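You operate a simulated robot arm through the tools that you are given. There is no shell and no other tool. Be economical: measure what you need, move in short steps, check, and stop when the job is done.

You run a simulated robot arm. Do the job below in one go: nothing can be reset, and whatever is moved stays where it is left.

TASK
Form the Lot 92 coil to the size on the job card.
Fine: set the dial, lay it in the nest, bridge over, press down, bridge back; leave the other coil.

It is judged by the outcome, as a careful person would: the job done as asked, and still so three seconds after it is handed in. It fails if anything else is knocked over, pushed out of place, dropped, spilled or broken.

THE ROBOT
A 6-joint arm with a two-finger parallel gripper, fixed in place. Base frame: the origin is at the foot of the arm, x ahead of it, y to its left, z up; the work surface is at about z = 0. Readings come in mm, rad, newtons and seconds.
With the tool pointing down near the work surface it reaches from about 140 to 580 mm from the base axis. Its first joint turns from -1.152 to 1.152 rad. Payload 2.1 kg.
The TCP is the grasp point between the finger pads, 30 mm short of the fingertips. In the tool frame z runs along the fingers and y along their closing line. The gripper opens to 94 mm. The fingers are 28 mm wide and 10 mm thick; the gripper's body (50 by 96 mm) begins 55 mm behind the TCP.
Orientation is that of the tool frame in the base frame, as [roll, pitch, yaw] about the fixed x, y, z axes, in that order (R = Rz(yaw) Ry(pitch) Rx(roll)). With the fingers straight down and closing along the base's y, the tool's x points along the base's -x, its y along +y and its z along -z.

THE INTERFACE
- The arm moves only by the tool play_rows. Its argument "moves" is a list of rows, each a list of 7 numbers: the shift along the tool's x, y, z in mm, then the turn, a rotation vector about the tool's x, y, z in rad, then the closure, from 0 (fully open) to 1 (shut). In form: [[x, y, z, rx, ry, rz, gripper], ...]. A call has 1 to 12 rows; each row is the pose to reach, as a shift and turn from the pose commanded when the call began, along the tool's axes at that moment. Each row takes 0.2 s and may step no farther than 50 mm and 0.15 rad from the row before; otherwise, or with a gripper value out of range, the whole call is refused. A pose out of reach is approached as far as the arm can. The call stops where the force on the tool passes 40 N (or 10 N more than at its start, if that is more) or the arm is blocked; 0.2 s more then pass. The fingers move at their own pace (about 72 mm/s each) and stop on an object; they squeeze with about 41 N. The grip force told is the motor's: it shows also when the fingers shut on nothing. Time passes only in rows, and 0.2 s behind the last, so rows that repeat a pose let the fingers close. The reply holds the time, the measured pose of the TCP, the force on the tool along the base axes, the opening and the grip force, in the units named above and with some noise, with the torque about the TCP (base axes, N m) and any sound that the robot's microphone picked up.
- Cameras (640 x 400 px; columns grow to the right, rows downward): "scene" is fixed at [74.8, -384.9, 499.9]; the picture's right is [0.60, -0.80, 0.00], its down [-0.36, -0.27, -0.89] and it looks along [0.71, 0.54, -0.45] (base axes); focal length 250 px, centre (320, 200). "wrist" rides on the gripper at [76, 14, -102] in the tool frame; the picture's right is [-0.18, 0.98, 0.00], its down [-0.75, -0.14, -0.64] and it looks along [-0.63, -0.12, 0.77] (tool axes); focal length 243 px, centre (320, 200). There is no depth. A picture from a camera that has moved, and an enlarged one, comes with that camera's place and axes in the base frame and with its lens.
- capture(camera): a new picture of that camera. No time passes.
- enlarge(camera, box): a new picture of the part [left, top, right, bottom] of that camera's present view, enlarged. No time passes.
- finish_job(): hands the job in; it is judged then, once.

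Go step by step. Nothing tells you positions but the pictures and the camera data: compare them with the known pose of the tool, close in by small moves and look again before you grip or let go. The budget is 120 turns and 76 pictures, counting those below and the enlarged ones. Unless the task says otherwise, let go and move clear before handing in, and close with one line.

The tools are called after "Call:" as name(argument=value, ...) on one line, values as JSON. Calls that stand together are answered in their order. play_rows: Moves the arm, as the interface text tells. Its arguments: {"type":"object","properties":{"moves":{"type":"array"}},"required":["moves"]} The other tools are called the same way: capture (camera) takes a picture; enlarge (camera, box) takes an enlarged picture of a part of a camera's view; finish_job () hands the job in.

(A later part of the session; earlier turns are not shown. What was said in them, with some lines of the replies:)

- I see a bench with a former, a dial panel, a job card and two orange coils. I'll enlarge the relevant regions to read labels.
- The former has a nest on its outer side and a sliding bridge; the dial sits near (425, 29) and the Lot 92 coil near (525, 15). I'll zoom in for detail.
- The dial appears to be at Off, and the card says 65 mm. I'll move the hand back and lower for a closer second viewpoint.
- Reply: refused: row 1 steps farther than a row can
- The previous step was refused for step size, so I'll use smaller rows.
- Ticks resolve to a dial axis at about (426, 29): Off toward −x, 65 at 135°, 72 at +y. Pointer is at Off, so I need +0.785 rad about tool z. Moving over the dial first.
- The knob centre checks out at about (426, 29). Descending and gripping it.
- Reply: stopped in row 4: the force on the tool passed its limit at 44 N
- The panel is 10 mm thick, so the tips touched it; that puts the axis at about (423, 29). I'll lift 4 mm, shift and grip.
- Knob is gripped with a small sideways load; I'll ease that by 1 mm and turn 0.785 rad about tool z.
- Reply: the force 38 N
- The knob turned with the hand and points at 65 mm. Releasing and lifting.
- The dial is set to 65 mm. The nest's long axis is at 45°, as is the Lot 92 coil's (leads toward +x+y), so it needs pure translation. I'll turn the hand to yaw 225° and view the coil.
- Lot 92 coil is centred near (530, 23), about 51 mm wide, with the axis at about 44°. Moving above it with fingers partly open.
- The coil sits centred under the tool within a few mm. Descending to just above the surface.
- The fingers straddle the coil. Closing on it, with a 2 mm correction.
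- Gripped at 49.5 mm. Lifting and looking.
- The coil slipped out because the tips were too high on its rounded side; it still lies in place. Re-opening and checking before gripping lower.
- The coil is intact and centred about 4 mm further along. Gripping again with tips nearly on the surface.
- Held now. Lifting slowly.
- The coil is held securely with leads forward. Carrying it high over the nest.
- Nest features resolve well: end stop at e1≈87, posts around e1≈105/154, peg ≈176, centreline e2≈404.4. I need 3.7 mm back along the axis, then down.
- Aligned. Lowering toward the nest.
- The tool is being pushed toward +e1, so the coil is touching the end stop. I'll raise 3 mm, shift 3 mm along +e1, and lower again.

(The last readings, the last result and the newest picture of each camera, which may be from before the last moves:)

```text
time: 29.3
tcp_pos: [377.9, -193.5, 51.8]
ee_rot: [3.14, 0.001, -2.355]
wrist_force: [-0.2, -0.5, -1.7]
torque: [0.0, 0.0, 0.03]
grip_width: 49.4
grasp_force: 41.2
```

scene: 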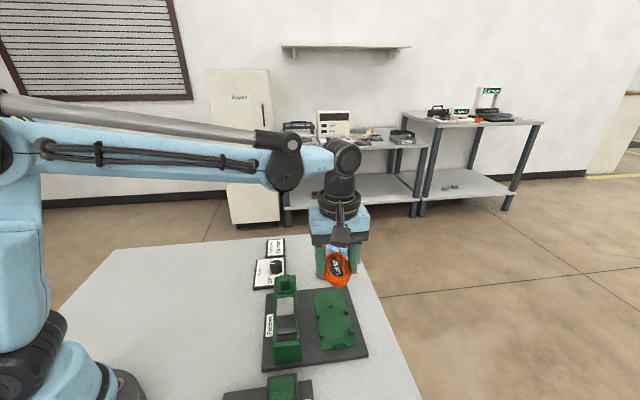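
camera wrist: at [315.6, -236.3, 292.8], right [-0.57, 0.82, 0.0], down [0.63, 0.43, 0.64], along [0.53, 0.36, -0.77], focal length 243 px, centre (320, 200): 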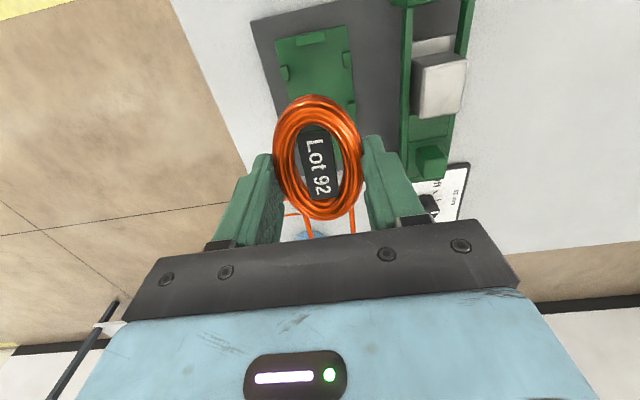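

Call:
play_rows(moves=[[0, 0, 1, 0, 0, 0, 0.6], [0, 0, 2, 0, 0, 0, 0.6], [0, 0, 3, 0, 0, 0, 0.6], [0, 0, 3, 0, 0, 0, 0.6]])

Call:
enlarge(camera="wrist", box=[220, 40, 420, 240])

Call:
enlarge(camera="scene", box=[300, 280, 360, 350])

```text
time: 30.3
tcp_pos: [377.0, -193.5, 47.7]
ee_rot: [3.141, -0.001, -2.356]
wrist_force: [0.2, 0.4, -1.6]
torque: [0.0, -0.04, -0.01]
grip_width: 49.3
grasp_force: 40.9
```

```text
2.00 times, centred on (320, 140) of wrist
camera zoom: at [314.6, -236.1, 150.8], right [-0.57, 0.82, 0.0], down [0.63, 0.43, 0.64], along [0.53, 0.36, -0.77], focal length 485 px, centre (320, 320)
```

zoom: 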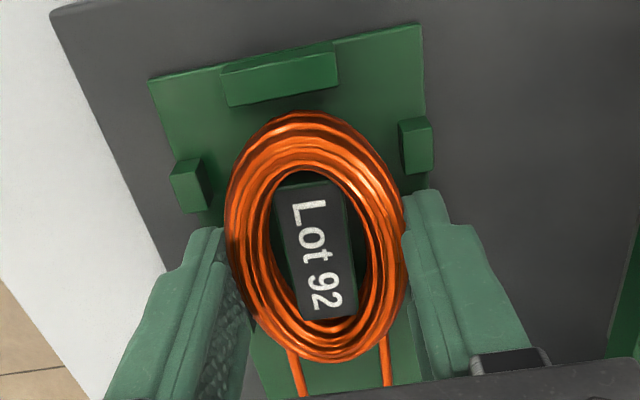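

```text
5.71 times, centred on (330, 315) of scene
camera zoom: at [74.8, -384.9, 499.9], right [0.6, -0.8, 0.0], down [-0.36, -0.27, -0.89], along [0.71, 0.54, -0.45], focal length 1430 px, centre (263, -457)
```

zoom: 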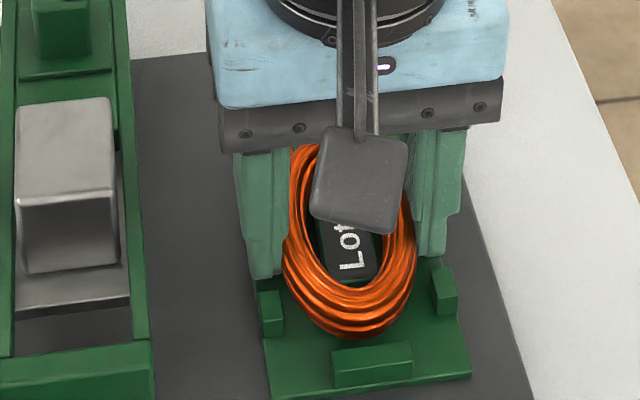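

No contact yet; continuing down in small steps.

Call:
play_rows(moves=[[0, 0, 1, 0, 0, 0, 0.6], [0, 0, 2, 0, 0, 0, 0.6], [0, 0, 3, 0, 0, 0, 0.6], [0, 0, 3, 0, 0, 0, 0.6]])

```text
time: 31.3
tcp_pos: [377.3, -193.6, 47.4]
ee_rot: [3.14, -0.001, -2.354]
wrist_force: [-3.5, 4.2, 38.4]
torque: [-0.38, -0.39, -0.08]
grip_width: 49.5
grasp_force: 40.5
```

Contact with the nest floor at TCP z≈47. Relieving and opening slightly.

Call:
play_rows(moves=[[0, 0, -2.5, 0, 0, 0, 0.6], [0, 0, -2.5, 0, 0, 0, 0.45], [0, 0, -2.5, 0, 0, 0, 0.38], [0, 0, -2.5, 0, 0, 0, 0.38]])

Call:
enlarge(camera="wrist", box=[220, 40, 420, 240])

```text
time: 32.3
tcp_pos: [377.0, -194.6, 47.4]
ee_rot: [-3.141, 0.0, -2.357]
wrist_force: [-0.2, -0.1, 0.0]
torque: [0.01, 0.0, -0.01]
grip_width: 58.5
grasp_force: 0.1
```

```text
2.00 times, centred on (320, 140) of wrist
camera zoom: at [314.5, -236.4, 150.0], right [-0.57, 0.82, 0.0], down [0.63, 0.43, 0.64], along [0.53, 0.36, -0.77], focal length 485 px, centre (320, 320)
```

zoom: 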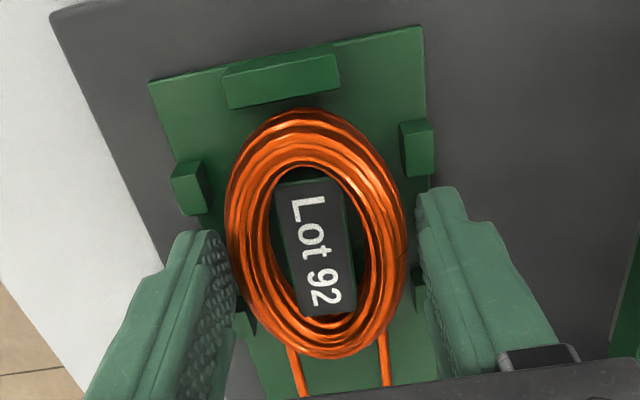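

Released and lying flat. Lifting straight up and inspecting the seating.

Call:
play_rows(moves=[[0, 0, -20, 0, 0, 0, 0.38], [0, 0, -60, 0, 0, 0, 0.38], [0, 0, -100, 0, 0, 0, 0.38], [30, 0, -140, 0, 0, 0, 0.38], [60, 0, -160, 0, 0, 0, 0.38], [90, 0, -170, 0, 0, 0, 0.38], [90, 0, -170, 0, 0, 0, 0.38]])

Call:
capture(camera="wrist")

Call:
enlarge(camera="scene", box=[255, 270, 375, 375])

```text
time: 33.9
tcp_pos: [312.9, -257.8, 216.9]
ee_rot: [-3.141, 0.0, -2.355]
wrist_force: [1.1, 0.1, 0.0]
torque: [0.01, 0.04, 0.02]
grip_width: 58.2
grasp_force: 0.0
```

```text
27 pictures are left
camera wrist: at [249.0, -299.5, 319.3], right [-0.57, 0.82, 0.0], down [0.63, 0.43, 0.64], along [0.53, 0.36, -0.77], focal length 243 px, centre (320, 200)
```

wrist: 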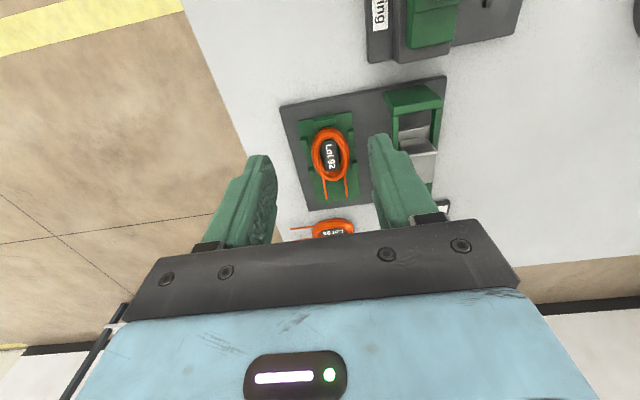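

```text
3.81 times, centred on (315, 322) of scene
camera zoom: at [74.8, -384.9, 499.9], right [0.6, -0.8, 0.0], down [-0.36, -0.27, -0.89], along [0.71, 0.54, -0.45], focal length 953 px, centre (339, -267)
```

zoom: 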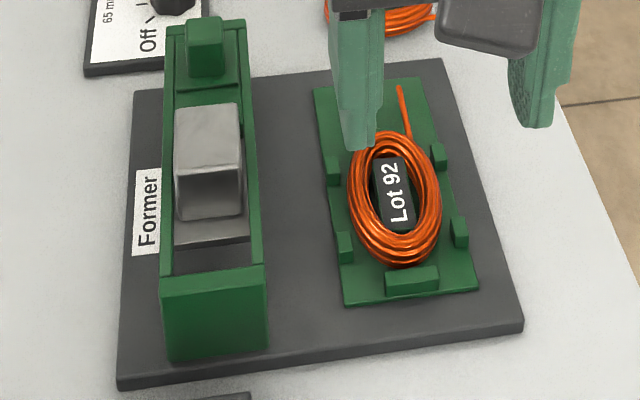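

Call:
enlarge(camera="wrist", box=[270, 70, 460, 220])

```text
2.67 times, centred on (365, 145) of wrist
camera zoom: at [249.0, -299.5, 319.3], right [-0.57, 0.82, 0.0], down [0.63, 0.43, 0.64], along [0.53, 0.36, -0.77], focal length 647 px, centre (200, 347)
```

zoom: 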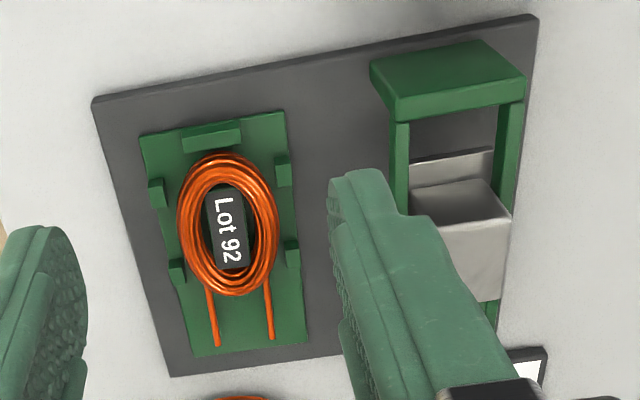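

The coil lies in the nest between posts. I want a steeper look to confirm the peg is clear between the leads and to see the bridge's ends.

Call:
play_rows(moves=[[-30, 0, -10, 0, 0, 0, 0.5], [-60, 0, -20, 0, 0, 0, 0.6], [-90, 0, -20, 0, 0, 0, 0.8], [-125, 0, -20, 0, 0, 0, 1.0], [-125, 0, -20, 0, 0, 0, 1.0]])

Call:
enlarge(camera="wrist", box=[220, 0, 480, 180])

```text
time: 35.1
tcp_pos: [401.9, -168.3, 238.2]
ee_rot: [3.141, 0.0, -2.355]
wrist_force: [0.2, 0.3, 0.0]
torque: [0.0, 0.01, 0.0]
grip_width: 0.0
grasp_force: 33.1
```

```text
2.22 times, centred on (350, 90) of wrist
camera zoom: at [338.4, -209.9, 340.8], right [-0.57, 0.82, 0.0], down [0.63, 0.43, 0.64], along [0.53, 0.36, -0.77], focal length 539 px, centre (253, 444)
```

zoom: 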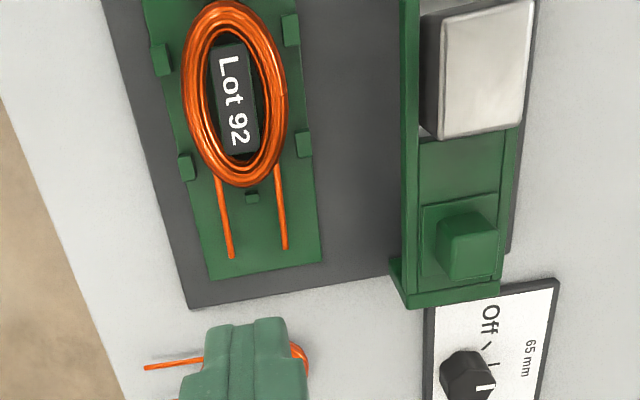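

The peg sits neatly between the leads: the coil is seated. The bridge has a handle block near (355, −83, top z≈100) and a silver ram at e1≈129, which matches the coil. I'll go above the handle.

Call:
play_rows(moves=[[-6, 20, 10, 0, 0, 0, 0.8], [-12, 40, 20, 0, 0, 0, 0.6], [-18, 60, 40, 0, 0, 0, 0.45], [-24, 80, 55, 0, 0, 0, 0.45], [-28, 93.8, 70, 0, 0, 0, 0.45], [-28, 93.8, 80, 0, 0, 0, 0.45], [-28, 93.8, 80, 0, 0, 0, 0.45]])

Call:
enlarge(camera="scene", box=[220, 200, 380, 370])

Call:
capture(camera="wrist")

```text
time: 36.7
tcp_pos: [356.4, -82.8, 156.3]
ee_rot: [-3.141, -0.002, -2.354]
wrist_force: [1.0, -0.3, -0.1]
torque: [-0.07, -0.04, 0.04]
grip_width: 51.5
grasp_force: 0.0
```

```text
2.35 times, centred on (300, 285) of scene
camera zoom: at [74.8, -384.9, 499.9], right [0.6, -0.8, 0.0], down [-0.36, -0.27, -0.89], along [0.71, 0.54, -0.45], focal length 589 px, centre (367, 0)
```

zoom: 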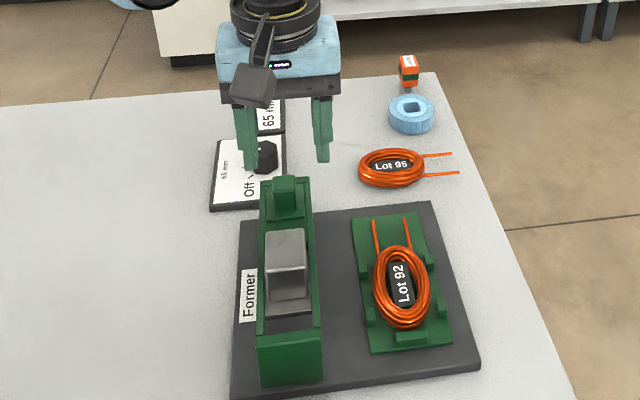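

```text
22 pictures are left
camera wrist: at [292.6, -125.9, 259.4], right [-0.57, 0.82, 0.0], down [0.63, 0.43, 0.64], along [0.53, 0.36, -0.77], focal length 243 px, centre (320, 200)
```

wrist: 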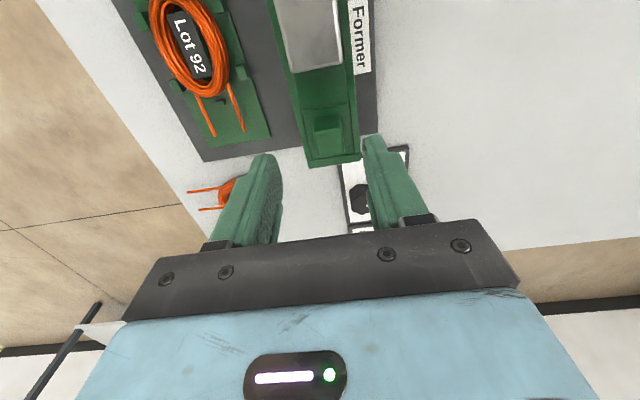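

The handle centre is about 5 mm toward −e2. Adjusting, descending and gripping the handle.

Call:
play_rows(moves=[[2, 5, 10, 0, 0, 0, 0.45], [2, 5, 25, 0, 0, 0, 0.45], [2, 5, 38, 0, 0, 0, 0.45], [2, 5, 43, 0, 0, 0, 0.45], [2, 5, 43, 0, 0, 0, 0.45]])

Call:
enlarge(camera="wrist", box=[220, 50, 420, 250])

Call:
enlarge(camera="scene", box=[250, 230, 340, 330])

```text
time: 37.9
tcp_pos: [350.0, -82.6, 113.6]
ee_rot: [-3.141, -0.001, -2.356]
wrist_force: [0.1, 0.1, 0.2]
torque: [-0.04, 0.02, -0.01]
grip_width: 51.5
grasp_force: 0.0
```

```text
2.00 times, centred on (320, 150) of wrist
camera zoom: at [287.3, -123.3, 216.2], right [-0.57, 0.82, 0.0], down [0.63, 0.43, 0.64], along [0.53, 0.36, -0.77], focal length 485 px, centre (320, 300)
```

zoom: 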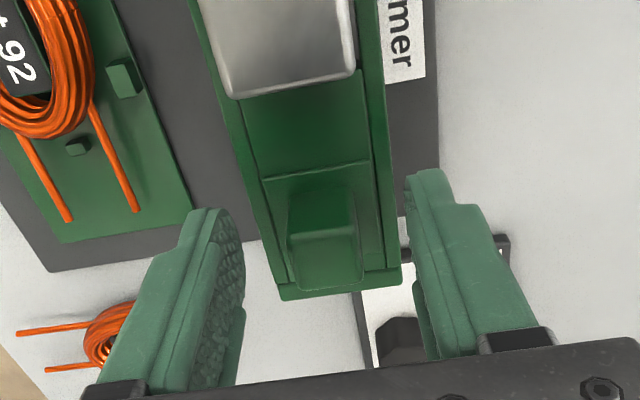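

```text
4.00 times, centred on (295, 280) of scene
camera zoom: at [74.8, -384.9, 499.9], right [0.6, -0.8, 0.0], down [-0.36, -0.27, -0.89], along [0.71, 0.54, -0.45], focal length 1001 px, centre (420, -120)
```

zoom: 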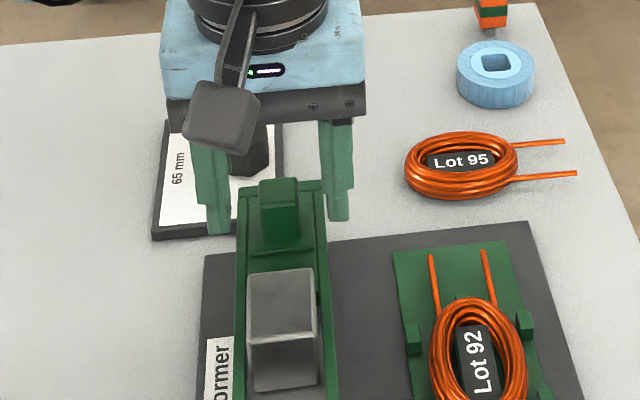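

Handle centre is about 8 mm further along e1. Shifting and closing.

Call:
play_rows(moves=[[-4, 1, 0, 0, 0, 0, 0.45], [-8, 1.5, 0, 0, 0, 0, 0.45], [-8, 1.5, 0, 0, 0, 0, 0.6], [-8, 1.5, 0, 0, 0, 0, 0.75], [-8, 1.5, 0, 0, 0, 0, 0.85], [-8, 1.5, 0, 0, 0, 0, 0.85]])

Call:
enlarge(camera="scene", box=[250, 230, 340, 330])

```text
time: 39.3
tcp_pos: [356.2, -75.7, 115.3]
ee_rot: [-3.138, 0.001, -2.356]
wrist_force: [12.8, -7.3, -4.9]
torque: [-0.45, 0.05, -0.06]
grip_width: 22.0
grasp_force: 44.6
```

```text
4.00 times, centred on (295, 280) of scene
camera zoom: at [74.9, -384.9, 499.9], right [0.6, -0.8, 0.0], down [-0.36, -0.27, -0.89], along [0.71, 0.54, -0.45], focal length 1001 px, centre (420, -120)
```

zoom: 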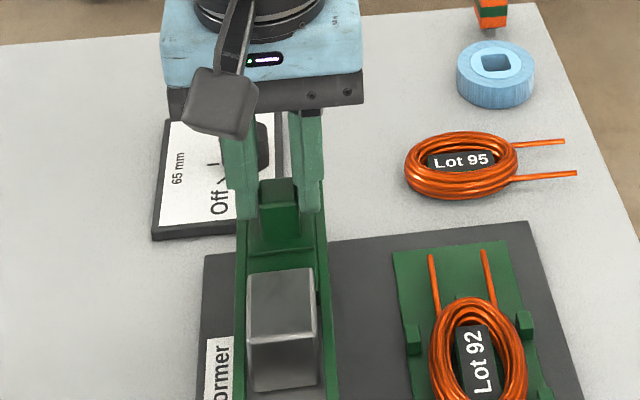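

Handle gripped. Sliding the bridge toward the nest (+e2) in smooth steps.

Call:
play_rows(moves=[[0, -3, 0, 0, 0, 0, 0.85], [0, -8, 0, 0, 0, 0, 0.85], [0, -15, 0, 0, 0, 0, 0.85], [0, -23, 0, 0, 0, 0, 0.85], [0, -31, 0, 0, 0, 0, 0.85], [0, -39, 0, 0, 0, 0, 0.85], [0, -47, 0, 0, 0, 0, 0.85], [0, -55, 0, 0, 0, 0, 0.85], [0, -63, 0, 0, 0, 0, 0.85], [0, -71, 0, 0, 0, 0, 0.85], [0, -78, 0, 0, 0, 0, 0.85], [0, -78, 0, 0, 0, 0, 0.85]])

Call:
enlarge(camera="scene", box=[240, 230, 390, 380])

```text
time: 41.9
tcp_pos: [411.0, -129.3, 114.6]
ee_rot: [-3.142, -0.003, -2.357]
wrist_force: [-6.6, -7.3, -7.3]
torque: [0.27, 0.02, 0.11]
grip_width: 21.8
grasp_force: 45.1
```

```text
2.67 times, centred on (315, 305) of scene
camera zoom: at [74.9, -384.9, 499.9], right [0.6, -0.8, 0.0], down [-0.36, -0.27, -0.89], along [0.71, 0.54, -0.45], focal length 667 px, centre (333, -80)
```

zoom: 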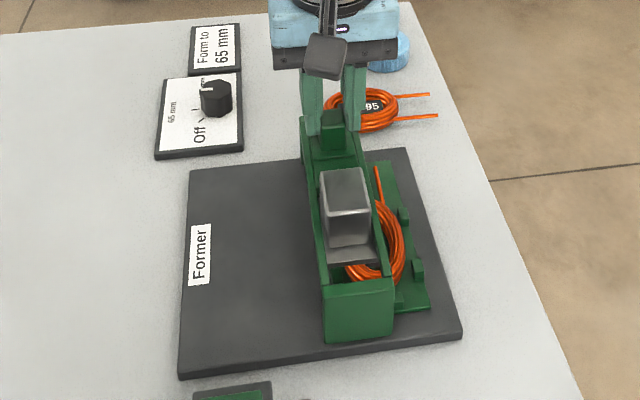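

The bridge slides well with about 22 mm left. Continuing gently until its stop.

Call:
play_rows(moves=[[0, -5, 0, 0, 0, 0, 0.85], [0, -10, 0, 0, 0, 0, 0.85], [0, -15, 0, 0, 0, 0, 0.85], [0, -19, 0, 0, 0, 0, 0.85], [0, -21, 0, 0, 0, 0, 0.85], [0, -23, 0, 0, 0, 0, 0.85], [0, -23, 0, 0, 0, 0, 0.85]])

Call:
enlarge(camera="scene", box=[250, 230, 390, 380])

```text
time: 43.5
tcp_pos: [426.9, -146.0, 114.7]
ee_rot: [-3.141, -0.001, -2.355]
wrist_force: [-1.3, -0.5, 31.8]
torque: [0.14, -0.06, -0.16]
grip_width: 21.6
grasp_force: 44.6
```

```text
2.67 times, centred on (320, 305) of scene
camera zoom: at [74.7, -384.9, 500.0], right [0.6, -0.8, 0.0], down [-0.36, -0.27, -0.89], along [0.71, 0.54, -0.45], focal length 667 px, centre (320, -80)
```

zoom: 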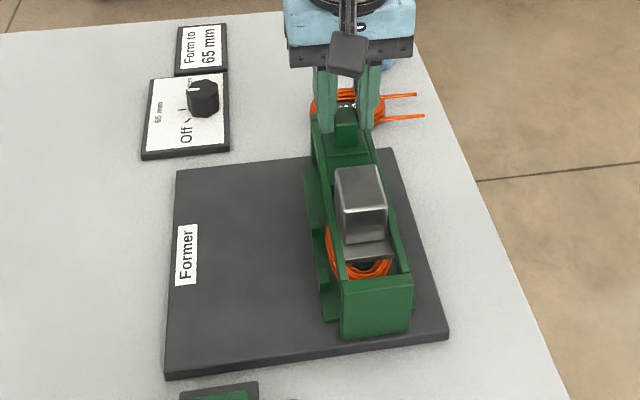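

Now roughly centred over the nest. I'll probe 3 mm more for an end stop.

Call:
play_rows(moves=[[0, -1, -0.7, 0, 0, 0, 0.85], [0, -2, -0.7, 0, 0, 0, 0.85], [0, -3, -0.7, 0, 0, 0, 0.85], [0, -3, -0.7, 0, 0, 0, 0.85]])

```text
time: 44.5
tcp_pos: [427.4, -144.9, 114.7]
ee_rot: [3.131, 0.0, -2.352]
wrist_force: [-24.1, 26.0, -18.8]
torque: [0.8, -0.39, -0.21]
grip_width: 21.6
grasp_force: 45.0
```

It's against its stop at e2≈405, right over the nest. Relaxing, releasing and lifting.

Call:
play_rows(moves=[[0, 2.5, 0, 0, 0, 0, 0.85], [0, 2.5, 0, 0, 0, 0, 0.7], [0, 2.5, 0, 0, 0, 0, 0.5], [0, 2.5, 0, 0, 0, 0, 0.5], [0, 2.5, -20, 0, 0, 0, 0.5], [0, 2.5, -45, 0, 0, 0, 0.5], [0, 2.5, -70, 0, 0, 0, 0.6], [25, 2.5, -90, 0, 0, 0, 0.8], [25, 2.5, -90, 0, 0, 0, 1.0], [25, 2.5, -90, 0, 0, 0, 1.0]])

Call:
capture(camera="wrist")

Call:
enlarge(camera="scene", box=[280, 260, 370, 360])

```text
time: 46.7
tcp_pos: [411.7, -163.2, 204.7]
ee_rot: [-3.141, -0.001, -2.356]
wrist_force: [0.2, -0.4, -0.4]
torque: [0.0, -0.04, 0.0]
grip_width: 0.0
grasp_force: 32.8
```

```text
16 pictures are left
camera wrist: at [347.1, -205.7, 307.2], right [-0.57, 0.82, 0.0], down [0.63, 0.43, 0.64], along [0.53, 0.36, -0.77], focal length 243 px, centre (320, 200)
```

wrist: 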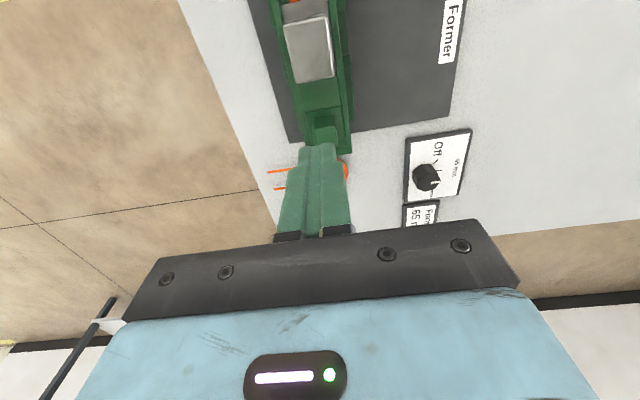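

```text
4.00 times, centred on (325, 310) of scene
camera zoom: at [74.8, -384.9, 499.9], right [0.6, -0.8, 0.0], down [-0.36, -0.27, -0.89], along [0.71, 0.54, -0.45], focal length 1001 px, centre (300, -240)
```

zoom: 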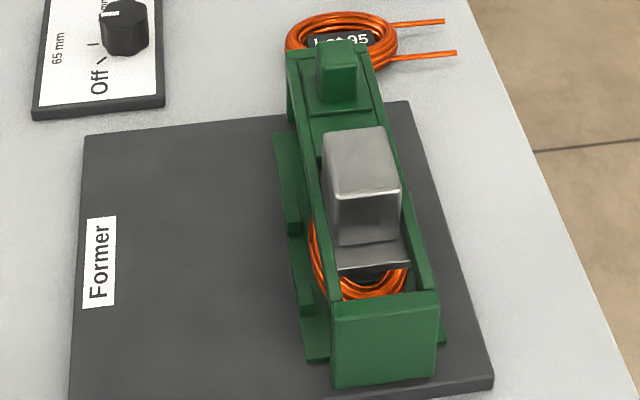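

The ram top is at e1≈128, e2≈405.5, z≈90. Moving closed fingertips just above it.

Call:
play_rows(moves=[[16, 0.3, 15, 0, 0, 0, 1], [32, 0.7, 35, 0, 0, 0, 1], [47.5, 1, 55, 0, 0, 0, 1], [47.5, 1, 72, 0, 0, 0, 1], [47.5, 1, 76, 0, 0, 0, 1], [47.5, 1, 76, 0, 0, 0, 1]])

Call:
enlarge(camera="scene", box=[280, 240, 370, 350])

```text
time: 48.1
tcp_pos: [375.3, -196.8, 129.5]
ee_rot: [3.141, 0.0, -2.356]
wrist_force: [0.0, -0.7, -0.2]
torque: [-0.01, 0.0, 0.01]
grip_width: 0.0
grasp_force: 33.1
```

```text
3.64 times, centred on (325, 295) of scene
camera zoom: at [74.8, -384.9, 499.9], right [0.6, -0.8, 0.0], down [-0.36, -0.27, -0.89], along [0.71, 0.54, -0.45], focal length 910 px, centre (302, -146)
```

zoom: 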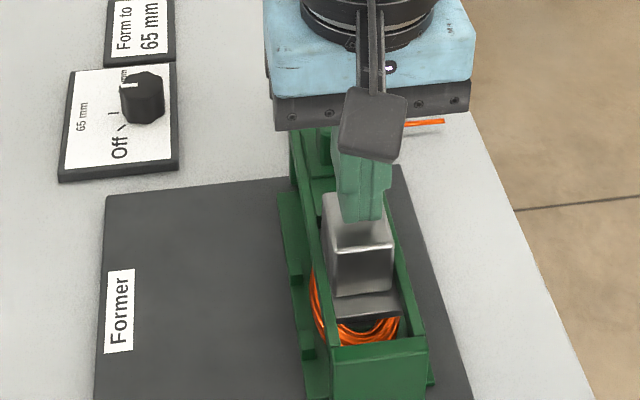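

Tips are centred on the ram. Pressing down in small steps.

Call:
play_rows(moves=[[0, 0, 4, 0, 0, 0, 1], [0, 0, 8, 0, 0, 0, 1], [0, 0, 12, 0, 0, 0, 1], [0, 0, 16, 0, 0, 0, 1], [0, 0, 20, 0, 0, 0, 1], [0, 0, 24, 0, 0, 0, 1], [0, 0, 28, 0, 0, 0, 1], [0, 0, 32, 0, 0, 0, 1]])

```text
time: 49.6
tcp_pos: [374.6, -196.2, 107.1]
ee_rot: [3.139, 0.0, -2.356]
wrist_force: [0.3, 0.0, 17.4]
torque: [0.02, -0.02, -0.06]
grip_width: 0.0
grasp_force: 33.1
stopped in row 7: the force on the tool passed its limit at 56 N (the readings are from after the stop); the commanded pose is now the measured one
```

Call:
enlarge(camera="scene", box=[280, 240, 370, 350])

Call:
play_rows(moves=[[0, 0, 1, 0, 0, 0, 1], [0, 0, 2, 0, 0, 0, 1], [0, 0, 3, 0, 0, 0, 1], [0, 0, 4, 0, 0, 0, 1]])

```text
3.64 times, centred on (325, 295) of scene
camera zoom: at [74.8, -384.9, 499.9], right [0.6, -0.8, 0.0], down [-0.36, -0.27, -0.89], along [0.71, 0.54, -0.45], focal length 910 px, centre (302, -146)
```

zoom: 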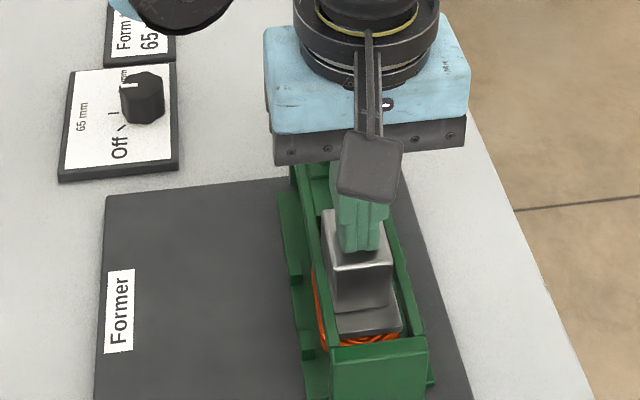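

```text
time: 50.0
tcp_pos: [375.9, -197.9, 106.3]
ee_rot: [3.141, 0.0, -2.354]
wrist_force: [0.5, 0.6, 15.3]
torque: [-0.05, 0.0, -0.07]
grip_width: 0.0
grasp_force: 33.4
stopped in row 2: the force on the tool passed its limit at 46 N (the readings are from after the stop); the commanded pose is now the measured one
```

The ram went down about 15 mm onto the coil. I'll press on more finely to see whether it is at its stop.

Call:
play_rows(moves=[[0, 0, 0.5, 0, 0, 0, 1], [0, 0, 1, 0, 0, 0, 1], [0, 0, 1.3, 0, 0, 0, 1], [0, 0, 1.6, 0, 0, 0, 1], [0, 0, 1.9, 0, 0, 0, 1], [0, 0, 2.2, 0, 0, 0, 1], [0, 0, 2.5, 0, 0, 0, 1]])

```text
time: 50.7
tcp_pos: [375.1, -196.4, 106.6]
ee_rot: [3.138, -0.001, -2.354]
wrist_force: [0.2, 0.1, 15.1]
torque: [0.03, -0.02, -0.02]
grip_width: 0.1
grasp_force: 33.0
stopped in row 3: the force on the tool passed its limit at 44 N (the readings are from after the stop); the commanded pose is now the measured one
```

It's at a hard stop (z≈106.5, ~15 N spring behind it). I'll hold briefly, then lift and inspect.

Call:
play_rows(moves=[[0, 0, 0.4, 0, 0, 0, 1], [0, 0, 0.4, 0, 0, 0, 1], [0, 0, 0.4, 0, 0, 0, 1], [0, 0, 0.4, 0, 0, 0, 1], [0, 0, 0.4, 0, 0, 0, 1], [0, 0, -10, 0, 0, 0, 1], [0, 0, -25, 0, 0, 0, 1], [0, 0, -50, 0, 0, 0, 1], [-20, 0, -85, 0, 0, 0, 1], [-47, 0, -98, 0, 0, 0, 0.7], [-70, 0, -98, 0, 0, 0, 0.5], [-70, 0, -98, 0, 0, 0, 0.5]])

Call:
enlarge(camera="scene", box=[280, 260, 370, 360])

```text
time: 53.3
tcp_pos: [426.1, -147.6, 204.9]
ee_rot: [3.138, 0.0, -2.355]
wrist_force: [-0.2, 0.2, -0.5]
torque: [0.01, 0.02, -0.01]
grip_width: 47.3
grasp_force: 0.0
```

```text
4.00 times, centred on (325, 310) of scene
camera zoom: at [74.8, -384.9, 499.9], right [0.6, -0.8, 0.0], down [-0.36, -0.27, -0.89], along [0.71, 0.54, -0.45], focal length 1001 px, centre (300, -240)
```

zoom: 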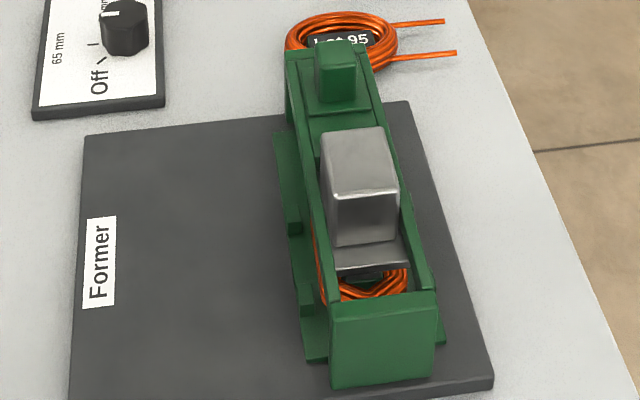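

The ram sprang back and the coil's shape changed. Now gripping the handle again to return the bridge.

Call:
play_rows(moves=[[-1.5, 0.7, 30, 0, 0, 0, 0.5], [-1.5, 0.7, 60, 0, 0, 0, 0.5], [-1.5, 0.7, 82, 0, 0, 0, 0.5], [-1.5, 0.7, 89, 0, 0, 0, 0.5], [-1.5, 0.7, 89, 0, 0, 0, 0.7], [-1.5, 0.7, 89, 0, 0, 0, 0.85], [-1.5, 0.7, 89, 0, 0, 0, 0.85], [-1.5, 0.7, 89, 0, 0, 0, 0.85]])

```text
time: 55.1
tcp_pos: [425.1, -145.9, 115.2]
ee_rot: [3.139, 0.0, -2.356]
wrist_force: [3.2, -0.2, -9.8]
torque: [-0.26, -0.12, -0.18]
grip_width: 21.6
grasp_force: 44.8
```

Gripped. Sliding the bridge back.

Call:
play_rows(moves=[[0, 3, 0, 0, 0, 0, 0.85], [0, 9, 0, 0, 0, 0, 0.85], [0, 17, 0, 0, 0, 0, 0.85], [0, 25, 0, 0, 0, 0, 0.85], [0, 33, 0, 0, 0, 0, 0.85], [0, 41, 0, 0, 0, 0, 0.85], [0, 49, 0, 0, 0, 0, 0.85], [0, 57, 0, 0, 0, 0, 0.85], [0, 65, 0, 0, 0, 0, 0.85], [0, 73, 0, 0, 0, 0, 0.85], [0, 80, 0, 0, 0, 0, 0.85], [0, 80, 0, 0, 0, 0, 0.85]])

Call:
play_rows(moves=[[0, 5, 0, 0, 0, 0, 0.85], [0, 10, 0, 0, 0, 0, 0.85], [0, 14, 0, 0, 0, 0, 0.85], [0, 17, 0, 0, 0, 0, 0.85], [0, 18.5, 0, 0, 0, 0, 0.85], [0, 19.5, 0, 0, 0, 0, 0.85], [0, 19.5, 0, 0, 0, 0, 0.85]])

```text
time: 57.7
tcp_pos: [367.6, -88.9, 115.0]
ee_rot: [3.137, -0.001, -2.354]
wrist_force: [-7.3, -6.9, -16.9]
torque: [-0.56, 0.26, -0.22]
grip_width: 22.0
grasp_force: 44.8
```

```text
time: 59.3
tcp_pos: [354.9, -76.1, 115.5]
ee_rot: [-3.139, -0.002, -2.357]
wrist_force: [1.2, -19.0, 10.1]
torque: [-0.11, -0.2, -0.24]
grip_width: 21.9
grasp_force: 44.8
```

Back at its starting position against the stop. Relaxing, releasing and lifting clear.

Call:
play_rows(moves=[[0, -0.7, 0, 0, 0, 0, 0.85], [0, -0.7, 0, 0, 0, 0, 0.65], [0, -0.7, 0, 0, 0, 0, 0.45], [0, -0.7, 0, 0, 0, 0, 0.45], [0, -0.7, -25, 0, 0, 0, 0.45], [0, -0.7, -60, 0, 0, 0, 0.45], [0, -20, -100, 0, 0, 0, 0.45], [10, -60, -110, 0, 0, 0, 0.45], [25, -95, -120, 0, 0, 0, 0.45], [25, -95, -120, 0, 0, 0, 0.45]])

Call:
enlarge(camera="wrist", box=[200, 0, 500, 190])

Call:
enlarge(camera="scene", box=[240, 220, 390, 380])

```text
time: 61.5
tcp_pos: [404.1, -159.5, 236.1]
ee_rot: [3.139, 0.0, -2.356]
wrist_force: [0.3, -0.1, -0.3]
torque: [-0.02, -0.02, -0.02]
grip_width: 52.0
grasp_force: 0.1
```

```text
2.11 times, centred on (350, 95) of wrist
camera zoom: at [340.2, -202.5, 338.4], right [-0.57, 0.82, 0.0], down [0.63, 0.43, 0.64], along [0.53, 0.36, -0.77], focal length 511 px, centre (257, 421)
```

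zoom: 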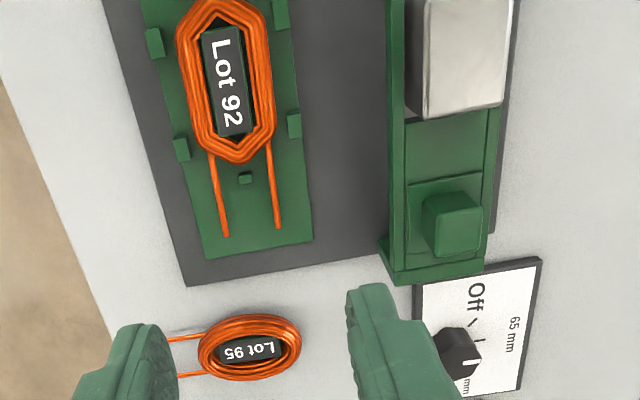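

```text
2.50 times, centred on (315, 300) of scene
camera zoom: at [74.8, -384.9, 499.9], right [0.6, -0.8, 0.0], down [-0.36, -0.27, -0.89], along [0.71, 0.54, -0.45], focal length 626 px, centre (332, -50)
```

zoom: 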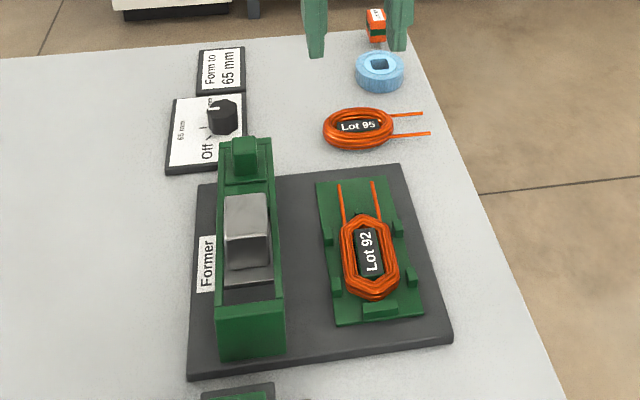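

The coil is formed to a hexagonal shape and the bridge is back. One check of the dial and coil size.

Call:
enlarge(camera="wrist", box=[385, 110, 465, 200])

Call:
enlarge(camera="scene", box=[270, 235, 310, 265])

```text
4.44 times, centred on (425, 155) of wrist
camera zoom: at [340.2, -202.5, 338.4], right [-0.57, 0.82, 0.0], down [0.63, 0.43, 0.64], along [0.53, 0.36, -0.77], focal length 1078 px, centre (-147, 400)
```

zoom: 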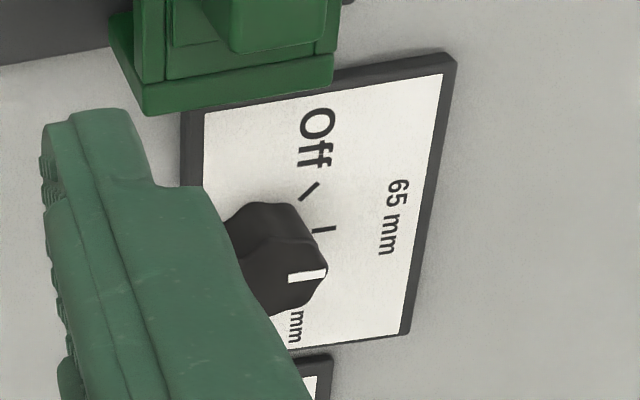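

```text
13.33 times, centred on (290, 250) of scene
camera zoom: at [74.8, -384.9, 499.9], right [0.6, -0.8, 0.0], down [-0.36, -0.27, -0.89], along [0.71, 0.54, -0.45], focal length 3336 px, centre (720, -467)
```

zoom: 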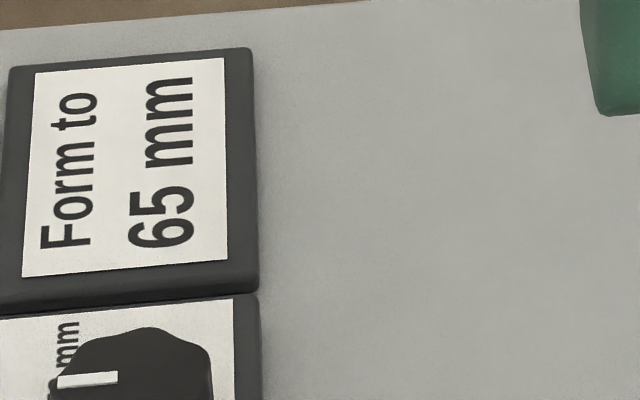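

The pointer is parallel to the 65 mm tick, the coil is formed, the bridge is home and the hand is clear, so I'm handing in.

Call:
finish_job()

```text
The job is handed in.
```

The Lot 92 coil is pressed in the nest with the dial on 65 mm and the bridge slid back. I didn't measure the formed coil itself. On the first grip the coil slipped out and landed back in place, with no visible damage, and I left the Lot 95 coil alone.
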